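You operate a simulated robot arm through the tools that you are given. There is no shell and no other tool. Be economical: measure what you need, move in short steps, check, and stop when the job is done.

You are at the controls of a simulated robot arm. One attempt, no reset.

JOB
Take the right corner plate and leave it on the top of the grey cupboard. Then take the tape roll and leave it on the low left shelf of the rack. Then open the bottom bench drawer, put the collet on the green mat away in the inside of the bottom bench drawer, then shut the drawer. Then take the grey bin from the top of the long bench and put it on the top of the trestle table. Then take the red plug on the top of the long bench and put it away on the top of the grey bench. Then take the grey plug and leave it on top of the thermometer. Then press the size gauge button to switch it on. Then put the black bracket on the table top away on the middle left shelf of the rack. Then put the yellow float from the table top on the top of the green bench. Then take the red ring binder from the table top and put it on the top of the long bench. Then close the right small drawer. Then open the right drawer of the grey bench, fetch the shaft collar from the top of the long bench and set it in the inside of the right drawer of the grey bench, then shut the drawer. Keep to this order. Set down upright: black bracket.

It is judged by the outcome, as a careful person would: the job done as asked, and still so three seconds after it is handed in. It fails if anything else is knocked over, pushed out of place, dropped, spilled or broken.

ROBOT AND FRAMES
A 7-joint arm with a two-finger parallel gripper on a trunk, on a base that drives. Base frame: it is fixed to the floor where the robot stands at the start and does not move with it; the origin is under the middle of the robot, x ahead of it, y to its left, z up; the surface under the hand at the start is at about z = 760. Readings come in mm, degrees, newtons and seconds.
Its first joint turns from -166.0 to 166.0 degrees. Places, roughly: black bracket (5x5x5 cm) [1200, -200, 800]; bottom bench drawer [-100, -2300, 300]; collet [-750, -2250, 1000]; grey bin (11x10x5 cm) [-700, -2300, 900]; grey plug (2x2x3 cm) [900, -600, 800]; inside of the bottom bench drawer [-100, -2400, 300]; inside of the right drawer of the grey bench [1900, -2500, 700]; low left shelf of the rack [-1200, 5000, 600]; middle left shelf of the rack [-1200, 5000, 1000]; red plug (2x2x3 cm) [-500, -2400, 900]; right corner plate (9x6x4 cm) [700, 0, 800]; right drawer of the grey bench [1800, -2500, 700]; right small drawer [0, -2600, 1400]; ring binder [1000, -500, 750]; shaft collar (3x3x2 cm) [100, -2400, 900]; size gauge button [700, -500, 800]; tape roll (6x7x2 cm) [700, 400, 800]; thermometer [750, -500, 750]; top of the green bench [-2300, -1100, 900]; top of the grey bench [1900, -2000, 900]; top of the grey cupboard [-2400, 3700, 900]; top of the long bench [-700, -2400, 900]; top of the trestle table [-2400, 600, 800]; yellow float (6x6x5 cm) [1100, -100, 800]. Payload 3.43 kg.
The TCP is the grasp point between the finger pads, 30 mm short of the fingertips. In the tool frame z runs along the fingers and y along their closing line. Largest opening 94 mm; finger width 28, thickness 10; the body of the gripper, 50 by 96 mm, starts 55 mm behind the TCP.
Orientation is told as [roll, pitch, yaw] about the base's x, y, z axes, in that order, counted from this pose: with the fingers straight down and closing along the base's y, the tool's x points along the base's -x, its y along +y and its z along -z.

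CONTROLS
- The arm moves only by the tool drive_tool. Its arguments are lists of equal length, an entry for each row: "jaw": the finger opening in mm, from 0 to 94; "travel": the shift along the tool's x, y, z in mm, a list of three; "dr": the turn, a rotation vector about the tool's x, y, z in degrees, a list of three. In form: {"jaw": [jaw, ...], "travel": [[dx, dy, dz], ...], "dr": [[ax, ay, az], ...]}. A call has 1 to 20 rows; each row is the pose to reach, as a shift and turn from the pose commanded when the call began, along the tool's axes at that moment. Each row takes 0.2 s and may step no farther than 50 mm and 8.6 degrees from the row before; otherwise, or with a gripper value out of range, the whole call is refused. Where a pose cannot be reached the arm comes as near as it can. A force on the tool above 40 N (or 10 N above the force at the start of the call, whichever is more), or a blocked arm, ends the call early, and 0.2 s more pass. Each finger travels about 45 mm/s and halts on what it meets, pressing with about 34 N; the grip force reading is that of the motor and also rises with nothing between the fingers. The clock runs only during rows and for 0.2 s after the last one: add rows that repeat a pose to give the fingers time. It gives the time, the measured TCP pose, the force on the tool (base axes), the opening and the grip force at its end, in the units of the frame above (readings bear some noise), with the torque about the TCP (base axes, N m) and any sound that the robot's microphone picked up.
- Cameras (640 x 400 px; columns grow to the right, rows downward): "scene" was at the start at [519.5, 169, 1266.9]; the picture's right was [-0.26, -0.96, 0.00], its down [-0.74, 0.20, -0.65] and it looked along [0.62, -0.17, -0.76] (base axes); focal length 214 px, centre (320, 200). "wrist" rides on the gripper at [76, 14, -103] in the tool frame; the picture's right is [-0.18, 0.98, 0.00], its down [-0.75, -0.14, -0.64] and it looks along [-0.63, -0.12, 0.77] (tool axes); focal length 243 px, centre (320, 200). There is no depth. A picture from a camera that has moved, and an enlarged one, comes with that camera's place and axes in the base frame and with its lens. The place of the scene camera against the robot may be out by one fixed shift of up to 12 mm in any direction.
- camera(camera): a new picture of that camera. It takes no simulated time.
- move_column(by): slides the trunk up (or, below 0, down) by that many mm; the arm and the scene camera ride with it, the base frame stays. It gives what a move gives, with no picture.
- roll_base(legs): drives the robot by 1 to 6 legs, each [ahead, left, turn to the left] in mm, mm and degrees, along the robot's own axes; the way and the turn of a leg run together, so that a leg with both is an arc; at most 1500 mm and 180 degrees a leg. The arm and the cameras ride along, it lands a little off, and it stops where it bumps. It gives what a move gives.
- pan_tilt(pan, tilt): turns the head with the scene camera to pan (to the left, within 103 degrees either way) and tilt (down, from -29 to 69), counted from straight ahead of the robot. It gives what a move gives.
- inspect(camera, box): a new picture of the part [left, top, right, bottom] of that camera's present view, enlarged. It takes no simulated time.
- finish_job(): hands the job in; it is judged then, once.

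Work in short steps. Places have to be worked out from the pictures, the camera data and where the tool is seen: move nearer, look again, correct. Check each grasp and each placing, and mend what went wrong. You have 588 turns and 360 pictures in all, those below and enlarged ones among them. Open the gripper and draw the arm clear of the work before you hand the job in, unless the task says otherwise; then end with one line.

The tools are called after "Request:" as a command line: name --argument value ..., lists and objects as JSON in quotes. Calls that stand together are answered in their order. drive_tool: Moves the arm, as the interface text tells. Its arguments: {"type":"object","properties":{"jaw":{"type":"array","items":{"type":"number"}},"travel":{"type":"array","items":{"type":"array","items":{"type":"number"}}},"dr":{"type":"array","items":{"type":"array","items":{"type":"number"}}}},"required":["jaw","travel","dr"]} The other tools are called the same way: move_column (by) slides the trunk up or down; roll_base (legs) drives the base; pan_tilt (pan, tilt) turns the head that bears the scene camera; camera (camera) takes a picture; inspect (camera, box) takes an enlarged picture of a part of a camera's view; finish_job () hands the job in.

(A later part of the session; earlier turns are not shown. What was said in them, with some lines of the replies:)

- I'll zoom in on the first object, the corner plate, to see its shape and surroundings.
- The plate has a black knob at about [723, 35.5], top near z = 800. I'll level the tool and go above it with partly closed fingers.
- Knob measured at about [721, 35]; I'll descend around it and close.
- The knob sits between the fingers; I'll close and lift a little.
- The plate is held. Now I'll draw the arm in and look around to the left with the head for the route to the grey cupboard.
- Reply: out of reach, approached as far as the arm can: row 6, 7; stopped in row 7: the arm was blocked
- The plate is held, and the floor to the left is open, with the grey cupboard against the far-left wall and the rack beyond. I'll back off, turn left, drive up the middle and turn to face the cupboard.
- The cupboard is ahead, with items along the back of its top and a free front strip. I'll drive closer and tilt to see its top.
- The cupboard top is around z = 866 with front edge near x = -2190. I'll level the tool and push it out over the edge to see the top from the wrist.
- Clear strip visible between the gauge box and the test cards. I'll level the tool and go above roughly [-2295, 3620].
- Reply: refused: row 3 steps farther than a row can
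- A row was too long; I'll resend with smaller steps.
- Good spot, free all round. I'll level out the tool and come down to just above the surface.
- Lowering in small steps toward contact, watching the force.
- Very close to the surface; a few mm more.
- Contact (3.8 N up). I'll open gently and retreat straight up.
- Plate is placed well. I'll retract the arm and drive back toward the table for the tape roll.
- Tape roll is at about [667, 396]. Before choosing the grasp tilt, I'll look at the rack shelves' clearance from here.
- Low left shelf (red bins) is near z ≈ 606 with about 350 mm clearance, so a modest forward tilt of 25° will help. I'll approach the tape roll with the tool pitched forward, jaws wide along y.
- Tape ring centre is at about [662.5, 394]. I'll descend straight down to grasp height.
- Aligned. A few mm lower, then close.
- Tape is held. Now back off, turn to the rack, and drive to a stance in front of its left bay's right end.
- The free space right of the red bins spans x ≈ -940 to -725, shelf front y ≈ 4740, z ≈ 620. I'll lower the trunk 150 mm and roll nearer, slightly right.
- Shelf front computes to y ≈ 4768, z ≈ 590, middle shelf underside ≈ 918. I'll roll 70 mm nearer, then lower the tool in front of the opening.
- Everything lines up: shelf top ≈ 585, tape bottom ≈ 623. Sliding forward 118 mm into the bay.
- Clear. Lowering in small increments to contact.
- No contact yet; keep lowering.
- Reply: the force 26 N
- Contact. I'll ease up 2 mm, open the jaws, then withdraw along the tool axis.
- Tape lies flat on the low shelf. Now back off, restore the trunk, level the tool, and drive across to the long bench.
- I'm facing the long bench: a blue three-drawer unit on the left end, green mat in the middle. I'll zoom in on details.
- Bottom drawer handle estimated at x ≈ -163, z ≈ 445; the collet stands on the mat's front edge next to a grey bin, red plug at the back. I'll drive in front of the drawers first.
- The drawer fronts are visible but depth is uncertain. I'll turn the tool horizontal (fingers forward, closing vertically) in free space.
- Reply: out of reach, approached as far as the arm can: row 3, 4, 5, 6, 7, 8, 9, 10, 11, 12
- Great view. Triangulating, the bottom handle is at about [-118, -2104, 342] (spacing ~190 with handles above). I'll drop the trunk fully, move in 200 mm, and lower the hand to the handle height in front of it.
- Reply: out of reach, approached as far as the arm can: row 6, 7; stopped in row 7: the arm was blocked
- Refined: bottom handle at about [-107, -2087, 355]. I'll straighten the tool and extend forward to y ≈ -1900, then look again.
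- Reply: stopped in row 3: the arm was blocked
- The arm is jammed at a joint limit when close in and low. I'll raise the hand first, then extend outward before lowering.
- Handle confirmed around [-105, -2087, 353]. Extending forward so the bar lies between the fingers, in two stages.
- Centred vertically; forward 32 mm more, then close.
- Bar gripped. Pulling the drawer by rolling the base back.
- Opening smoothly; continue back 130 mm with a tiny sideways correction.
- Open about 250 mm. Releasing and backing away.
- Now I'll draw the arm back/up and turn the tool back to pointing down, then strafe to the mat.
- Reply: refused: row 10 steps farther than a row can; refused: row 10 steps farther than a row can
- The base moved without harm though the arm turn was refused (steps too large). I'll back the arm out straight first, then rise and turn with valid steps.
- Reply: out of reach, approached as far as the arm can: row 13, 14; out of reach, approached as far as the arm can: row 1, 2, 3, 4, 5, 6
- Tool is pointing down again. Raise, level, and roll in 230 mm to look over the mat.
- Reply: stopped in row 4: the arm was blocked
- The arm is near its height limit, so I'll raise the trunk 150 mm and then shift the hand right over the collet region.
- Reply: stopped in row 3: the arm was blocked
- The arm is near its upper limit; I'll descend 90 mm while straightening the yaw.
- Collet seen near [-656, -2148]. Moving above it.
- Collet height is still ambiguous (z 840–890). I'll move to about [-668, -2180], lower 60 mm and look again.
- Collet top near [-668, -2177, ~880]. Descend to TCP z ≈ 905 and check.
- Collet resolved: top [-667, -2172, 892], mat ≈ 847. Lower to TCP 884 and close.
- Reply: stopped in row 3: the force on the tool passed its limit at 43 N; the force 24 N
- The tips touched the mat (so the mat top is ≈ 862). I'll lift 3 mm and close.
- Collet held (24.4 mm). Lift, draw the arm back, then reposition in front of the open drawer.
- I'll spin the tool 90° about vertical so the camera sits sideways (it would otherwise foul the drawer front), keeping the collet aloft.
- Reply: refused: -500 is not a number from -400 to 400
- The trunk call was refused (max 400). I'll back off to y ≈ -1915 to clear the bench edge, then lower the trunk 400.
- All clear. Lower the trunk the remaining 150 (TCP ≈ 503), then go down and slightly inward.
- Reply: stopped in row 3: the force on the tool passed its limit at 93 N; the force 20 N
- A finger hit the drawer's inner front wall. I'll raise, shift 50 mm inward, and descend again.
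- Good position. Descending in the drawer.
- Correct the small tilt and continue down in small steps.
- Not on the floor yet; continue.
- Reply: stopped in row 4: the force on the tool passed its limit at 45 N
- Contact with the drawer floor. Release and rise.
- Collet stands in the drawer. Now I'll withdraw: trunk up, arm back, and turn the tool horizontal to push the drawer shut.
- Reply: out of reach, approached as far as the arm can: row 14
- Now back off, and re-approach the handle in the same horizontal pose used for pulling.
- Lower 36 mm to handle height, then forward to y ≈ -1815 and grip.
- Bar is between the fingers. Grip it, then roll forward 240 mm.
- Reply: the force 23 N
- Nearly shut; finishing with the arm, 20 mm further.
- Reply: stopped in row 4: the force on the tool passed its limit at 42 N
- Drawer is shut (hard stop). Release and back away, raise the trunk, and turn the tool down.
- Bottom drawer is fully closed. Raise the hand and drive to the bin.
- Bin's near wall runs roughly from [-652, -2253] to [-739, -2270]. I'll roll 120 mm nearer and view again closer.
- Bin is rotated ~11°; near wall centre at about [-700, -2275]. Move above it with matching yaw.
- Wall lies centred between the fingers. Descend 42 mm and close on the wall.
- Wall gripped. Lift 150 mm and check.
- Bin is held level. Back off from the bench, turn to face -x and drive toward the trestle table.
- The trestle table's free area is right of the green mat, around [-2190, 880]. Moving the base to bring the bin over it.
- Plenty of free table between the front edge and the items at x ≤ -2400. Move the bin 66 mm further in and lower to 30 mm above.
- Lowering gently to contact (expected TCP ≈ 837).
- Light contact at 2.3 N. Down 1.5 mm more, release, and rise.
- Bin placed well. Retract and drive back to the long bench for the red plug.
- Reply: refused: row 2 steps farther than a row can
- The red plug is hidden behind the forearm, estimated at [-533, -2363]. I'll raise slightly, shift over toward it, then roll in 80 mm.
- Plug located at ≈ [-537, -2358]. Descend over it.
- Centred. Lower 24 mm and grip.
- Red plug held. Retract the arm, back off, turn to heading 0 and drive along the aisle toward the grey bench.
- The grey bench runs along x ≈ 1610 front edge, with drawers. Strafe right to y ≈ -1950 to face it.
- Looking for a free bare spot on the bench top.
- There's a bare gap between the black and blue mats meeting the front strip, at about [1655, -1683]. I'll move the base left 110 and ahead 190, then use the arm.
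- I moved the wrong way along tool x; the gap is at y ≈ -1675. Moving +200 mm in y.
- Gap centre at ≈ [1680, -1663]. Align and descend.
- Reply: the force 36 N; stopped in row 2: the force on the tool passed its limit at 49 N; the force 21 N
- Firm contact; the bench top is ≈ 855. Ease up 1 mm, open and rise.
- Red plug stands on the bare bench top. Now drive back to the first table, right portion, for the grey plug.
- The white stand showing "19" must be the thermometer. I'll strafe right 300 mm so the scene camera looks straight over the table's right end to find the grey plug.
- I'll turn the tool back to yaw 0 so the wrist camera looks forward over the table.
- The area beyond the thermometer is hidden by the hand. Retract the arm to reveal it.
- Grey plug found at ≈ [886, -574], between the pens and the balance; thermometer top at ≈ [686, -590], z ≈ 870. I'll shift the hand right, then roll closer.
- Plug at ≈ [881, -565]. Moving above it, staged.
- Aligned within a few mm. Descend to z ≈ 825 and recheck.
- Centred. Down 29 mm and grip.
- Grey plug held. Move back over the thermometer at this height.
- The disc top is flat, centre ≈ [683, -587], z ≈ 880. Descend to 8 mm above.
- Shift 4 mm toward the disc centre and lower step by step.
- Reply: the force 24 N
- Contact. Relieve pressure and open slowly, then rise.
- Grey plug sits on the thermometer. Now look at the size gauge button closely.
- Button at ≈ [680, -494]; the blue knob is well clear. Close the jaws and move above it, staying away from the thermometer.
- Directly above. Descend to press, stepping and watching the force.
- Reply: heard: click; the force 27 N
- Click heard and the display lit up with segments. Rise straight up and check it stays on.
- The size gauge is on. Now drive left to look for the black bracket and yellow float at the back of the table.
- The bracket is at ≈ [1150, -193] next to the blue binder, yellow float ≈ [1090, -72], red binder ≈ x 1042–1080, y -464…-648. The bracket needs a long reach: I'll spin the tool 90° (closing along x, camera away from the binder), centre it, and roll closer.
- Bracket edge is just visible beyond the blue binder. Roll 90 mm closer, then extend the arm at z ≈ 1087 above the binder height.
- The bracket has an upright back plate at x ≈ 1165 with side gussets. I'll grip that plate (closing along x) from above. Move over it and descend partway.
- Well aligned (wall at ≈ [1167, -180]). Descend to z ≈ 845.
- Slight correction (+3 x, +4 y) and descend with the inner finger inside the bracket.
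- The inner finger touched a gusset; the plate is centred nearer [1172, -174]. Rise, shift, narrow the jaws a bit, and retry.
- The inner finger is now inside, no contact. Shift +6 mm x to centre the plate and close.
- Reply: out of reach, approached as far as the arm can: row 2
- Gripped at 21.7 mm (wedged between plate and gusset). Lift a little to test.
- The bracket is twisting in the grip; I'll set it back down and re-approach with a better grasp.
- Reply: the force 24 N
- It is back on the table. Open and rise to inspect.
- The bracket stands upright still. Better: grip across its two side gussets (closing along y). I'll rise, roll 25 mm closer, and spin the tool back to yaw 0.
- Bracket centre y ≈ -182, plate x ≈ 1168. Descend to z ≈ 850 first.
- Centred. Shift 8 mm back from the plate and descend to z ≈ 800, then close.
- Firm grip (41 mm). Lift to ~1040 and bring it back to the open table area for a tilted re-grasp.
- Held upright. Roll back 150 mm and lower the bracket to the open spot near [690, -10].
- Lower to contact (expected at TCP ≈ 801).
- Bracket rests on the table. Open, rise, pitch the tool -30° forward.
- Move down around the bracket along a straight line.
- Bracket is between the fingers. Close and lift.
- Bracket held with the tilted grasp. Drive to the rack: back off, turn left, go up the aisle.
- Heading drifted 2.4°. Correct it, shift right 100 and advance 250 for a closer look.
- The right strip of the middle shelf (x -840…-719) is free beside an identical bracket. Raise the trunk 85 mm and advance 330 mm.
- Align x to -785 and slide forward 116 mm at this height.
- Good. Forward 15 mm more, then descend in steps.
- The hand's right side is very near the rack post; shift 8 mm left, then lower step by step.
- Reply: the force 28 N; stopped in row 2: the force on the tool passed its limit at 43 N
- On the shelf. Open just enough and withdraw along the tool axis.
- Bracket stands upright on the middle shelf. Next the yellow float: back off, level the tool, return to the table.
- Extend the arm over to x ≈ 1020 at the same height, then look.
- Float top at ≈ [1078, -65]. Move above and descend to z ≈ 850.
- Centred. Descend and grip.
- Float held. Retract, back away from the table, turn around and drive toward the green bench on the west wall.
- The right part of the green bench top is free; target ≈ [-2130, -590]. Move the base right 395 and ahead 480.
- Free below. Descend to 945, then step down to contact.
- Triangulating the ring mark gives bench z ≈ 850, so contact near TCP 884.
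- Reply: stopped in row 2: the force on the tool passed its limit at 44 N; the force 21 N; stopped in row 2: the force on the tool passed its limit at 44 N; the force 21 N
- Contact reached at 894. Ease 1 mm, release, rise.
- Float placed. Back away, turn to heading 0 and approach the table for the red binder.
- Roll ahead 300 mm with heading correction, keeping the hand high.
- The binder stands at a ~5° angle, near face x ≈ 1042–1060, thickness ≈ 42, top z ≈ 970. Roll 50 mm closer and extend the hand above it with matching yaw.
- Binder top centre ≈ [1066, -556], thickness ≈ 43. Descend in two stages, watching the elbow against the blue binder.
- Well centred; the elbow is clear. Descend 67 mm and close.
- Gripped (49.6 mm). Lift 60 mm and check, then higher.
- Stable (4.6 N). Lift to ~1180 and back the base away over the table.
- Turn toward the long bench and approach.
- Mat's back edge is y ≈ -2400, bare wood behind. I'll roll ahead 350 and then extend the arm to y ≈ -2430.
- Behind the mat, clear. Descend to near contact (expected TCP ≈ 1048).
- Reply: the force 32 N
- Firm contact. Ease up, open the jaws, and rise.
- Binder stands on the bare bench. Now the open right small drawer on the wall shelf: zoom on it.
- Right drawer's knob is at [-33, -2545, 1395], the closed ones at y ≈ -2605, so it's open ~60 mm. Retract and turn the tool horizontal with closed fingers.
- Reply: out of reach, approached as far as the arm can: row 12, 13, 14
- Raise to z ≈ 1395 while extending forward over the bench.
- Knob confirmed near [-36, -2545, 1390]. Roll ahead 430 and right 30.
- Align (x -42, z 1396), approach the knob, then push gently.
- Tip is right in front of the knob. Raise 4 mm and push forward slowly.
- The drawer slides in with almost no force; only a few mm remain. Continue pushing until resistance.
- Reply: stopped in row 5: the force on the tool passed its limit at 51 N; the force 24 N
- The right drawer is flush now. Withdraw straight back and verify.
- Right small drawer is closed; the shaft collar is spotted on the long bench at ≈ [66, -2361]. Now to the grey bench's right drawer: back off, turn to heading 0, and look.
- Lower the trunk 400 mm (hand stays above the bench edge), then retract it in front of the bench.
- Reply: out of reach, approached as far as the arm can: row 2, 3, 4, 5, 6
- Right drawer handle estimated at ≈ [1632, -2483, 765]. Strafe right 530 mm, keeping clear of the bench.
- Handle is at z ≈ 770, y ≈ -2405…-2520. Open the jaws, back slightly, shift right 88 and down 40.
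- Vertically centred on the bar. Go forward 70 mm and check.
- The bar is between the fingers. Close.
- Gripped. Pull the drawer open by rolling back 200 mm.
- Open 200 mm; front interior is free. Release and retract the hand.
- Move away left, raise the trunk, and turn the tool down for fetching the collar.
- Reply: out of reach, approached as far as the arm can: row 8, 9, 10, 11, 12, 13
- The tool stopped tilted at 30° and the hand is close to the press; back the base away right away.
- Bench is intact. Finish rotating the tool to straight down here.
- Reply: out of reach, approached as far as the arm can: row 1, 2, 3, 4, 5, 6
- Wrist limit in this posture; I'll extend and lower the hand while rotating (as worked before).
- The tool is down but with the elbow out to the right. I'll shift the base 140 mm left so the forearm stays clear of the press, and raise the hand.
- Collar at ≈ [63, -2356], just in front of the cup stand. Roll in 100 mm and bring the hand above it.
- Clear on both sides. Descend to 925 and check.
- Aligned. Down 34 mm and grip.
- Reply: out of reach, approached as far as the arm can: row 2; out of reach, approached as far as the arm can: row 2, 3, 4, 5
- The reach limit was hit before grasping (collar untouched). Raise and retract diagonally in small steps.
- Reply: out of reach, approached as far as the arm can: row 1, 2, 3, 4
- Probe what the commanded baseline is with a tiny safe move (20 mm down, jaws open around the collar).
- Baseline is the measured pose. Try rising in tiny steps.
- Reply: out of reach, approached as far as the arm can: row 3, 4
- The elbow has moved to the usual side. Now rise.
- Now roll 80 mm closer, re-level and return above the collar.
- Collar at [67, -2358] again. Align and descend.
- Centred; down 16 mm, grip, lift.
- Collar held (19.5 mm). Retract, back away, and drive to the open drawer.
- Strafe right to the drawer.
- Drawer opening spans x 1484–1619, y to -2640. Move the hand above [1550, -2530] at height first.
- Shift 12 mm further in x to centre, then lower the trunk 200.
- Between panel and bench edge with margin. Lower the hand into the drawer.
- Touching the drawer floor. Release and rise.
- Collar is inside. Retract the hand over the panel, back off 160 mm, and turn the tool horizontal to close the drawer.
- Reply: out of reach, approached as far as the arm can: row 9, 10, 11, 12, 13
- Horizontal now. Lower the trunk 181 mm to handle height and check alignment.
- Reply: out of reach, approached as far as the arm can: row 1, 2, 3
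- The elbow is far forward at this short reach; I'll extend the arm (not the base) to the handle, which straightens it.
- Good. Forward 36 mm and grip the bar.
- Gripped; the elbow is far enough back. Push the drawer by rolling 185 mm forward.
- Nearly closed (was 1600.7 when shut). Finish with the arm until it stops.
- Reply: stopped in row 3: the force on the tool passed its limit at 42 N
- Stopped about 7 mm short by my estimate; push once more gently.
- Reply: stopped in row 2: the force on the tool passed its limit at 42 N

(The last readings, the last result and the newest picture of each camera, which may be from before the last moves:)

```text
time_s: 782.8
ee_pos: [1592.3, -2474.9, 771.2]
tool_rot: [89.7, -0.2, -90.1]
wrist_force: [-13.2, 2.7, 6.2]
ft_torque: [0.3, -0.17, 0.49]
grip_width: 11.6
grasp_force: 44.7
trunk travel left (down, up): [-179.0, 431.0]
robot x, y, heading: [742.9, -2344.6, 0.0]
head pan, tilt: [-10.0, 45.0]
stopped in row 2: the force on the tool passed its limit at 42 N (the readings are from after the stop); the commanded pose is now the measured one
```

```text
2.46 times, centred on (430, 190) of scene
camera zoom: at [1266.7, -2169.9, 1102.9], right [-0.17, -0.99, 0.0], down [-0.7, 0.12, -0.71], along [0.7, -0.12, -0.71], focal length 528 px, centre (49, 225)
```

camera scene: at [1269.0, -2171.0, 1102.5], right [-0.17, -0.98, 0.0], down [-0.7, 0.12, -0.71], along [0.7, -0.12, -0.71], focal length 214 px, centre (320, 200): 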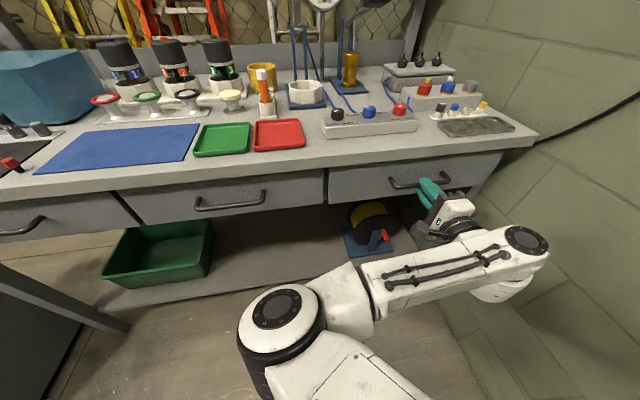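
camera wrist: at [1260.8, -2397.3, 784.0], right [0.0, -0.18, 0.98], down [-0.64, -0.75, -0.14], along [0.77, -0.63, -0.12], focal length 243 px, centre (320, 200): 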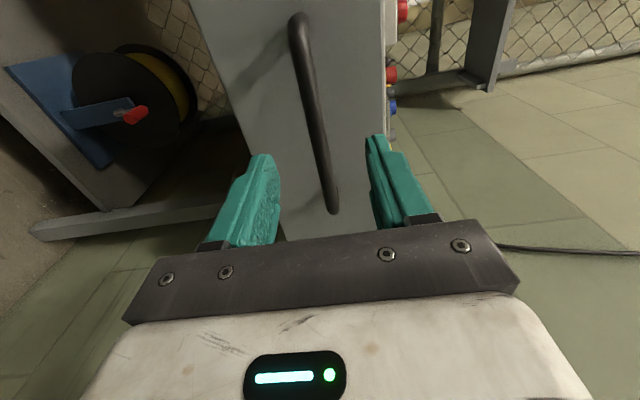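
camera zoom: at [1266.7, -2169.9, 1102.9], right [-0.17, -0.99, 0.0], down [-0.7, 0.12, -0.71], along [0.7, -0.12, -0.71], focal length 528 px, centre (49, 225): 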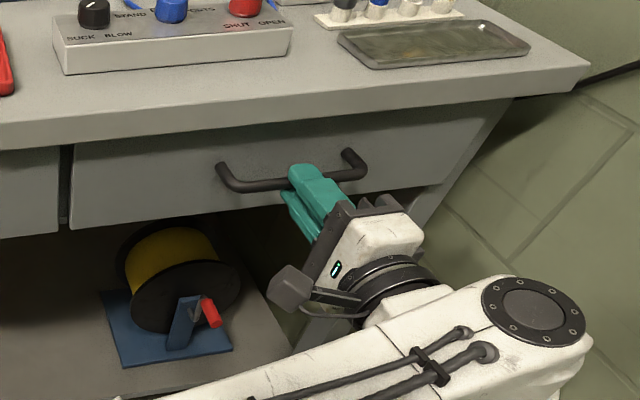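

It's at a hard stop. Compare the drawer face plane with its neighbour closely.

Request:
inspect --camera "scene" --box '[280, 150, 380, 230]'

Request:
camera --camera "wrist"

```text
5.00 times, centred on (330, 190) of scene
camera zoom: at [1266.7, -2169.9, 1102.9], right [-0.17, -0.99, 0.0], down [-0.7, 0.12, -0.71], along [0.7, -0.12, -0.71], focal length 1072 px, centre (270, 250)
```

zoom: 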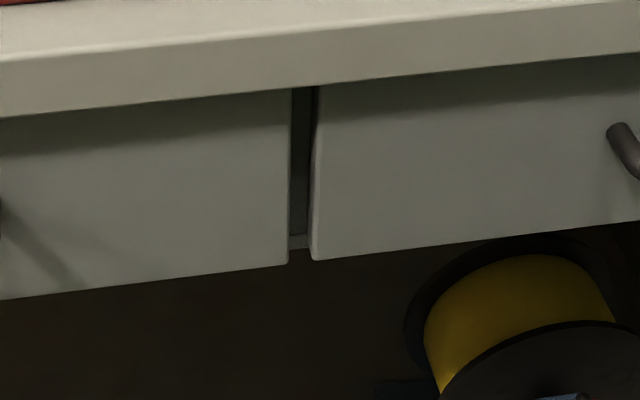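

```text
52 pictures are left
camera wrist: at [1489.4, -2397.4, 783.5], right [0.0, -0.18, 0.98], down [-0.65, -0.75, -0.14], along [0.76, -0.63, -0.12], focal length 243 px, centre (320, 200)
```

wrist: 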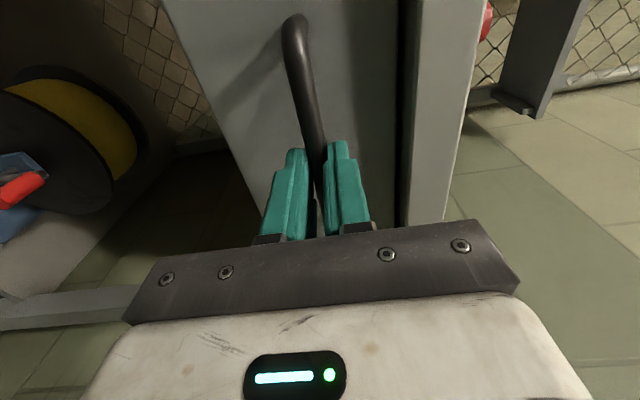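

Faces are flush — drawer is shut. Release and back off.

Request:
drive_tool --jaw '[20, 40, 55, 55]' --travel '[[0, 0, 0], [0, 0, 0], [0, 0, 0], [0, 0, 0]]' --dr '[[0, 0, 0], [0, 0, 0], [0, 0, 0], [0, 0, 0]]'

Request:
roll_base --legs '[[-160, 0, 0]]'

Request:
camera --camera "scene"

```text
time_s: 783.8
ee_pos: [1592.8, -2474.2, 768.1]
tool_rot: [89.6, -0.1, -90.3]
wrist_force: [-0.1, -0.5, 0.3]
ft_torque: [-0.01, 0.02, 0.03]
grip_width: 54.8
grasp_force: 0.0
trunk travel left (down, up): [-179.0, 431.0]
robot x, y, heading: [741.4, -2348.9, 0.0]
head pan, tilt: [-10.0, 45.0]
```

```text
time_s: 785.2
ee_pos: [1431.5, -2474.0, 768.7]
tool_rot: [89.6, -0.2, -90.2]
wrist_force: [1.0, -0.5, 0.3]
ft_torque: [0.0, -0.03, 0.01]
grip_width: 54.9
grasp_force: 0.1
trunk travel left (down, up): [-179.0, 431.0]
robot x, y, heading: [582.5, -2344.7, -0.1]
head pan, tilt: [-10.0, 45.0]
```

```text
51 pictures are left
camera scene: at [1105.3, -2169.8, 1102.6], right [-0.17, -0.99, 0.0], down [-0.7, 0.12, -0.71], along [0.7, -0.12, -0.71], focal length 214 px, centre (320, 200)
```

scene: 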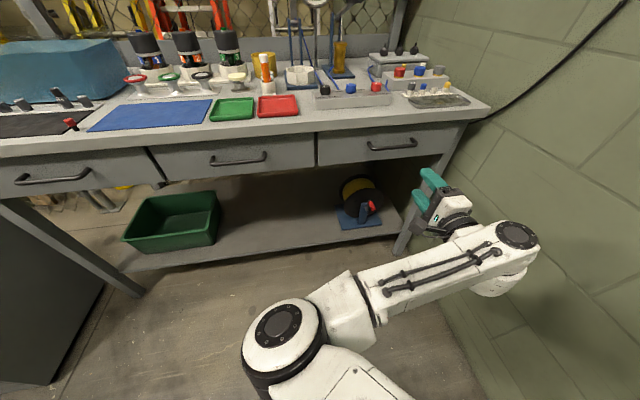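

The drawer is shut, the gripper is open and the arm is clear. All the steps have been checked, so I'm handing in.

Request:
finish_job

```text
The job is handed in.
```

I carried out every step in the order you gave and handed the job in. The black bracket stands upright on the rack, all the drawers I used are shut, and I saw nothing else knocked over or out of place.
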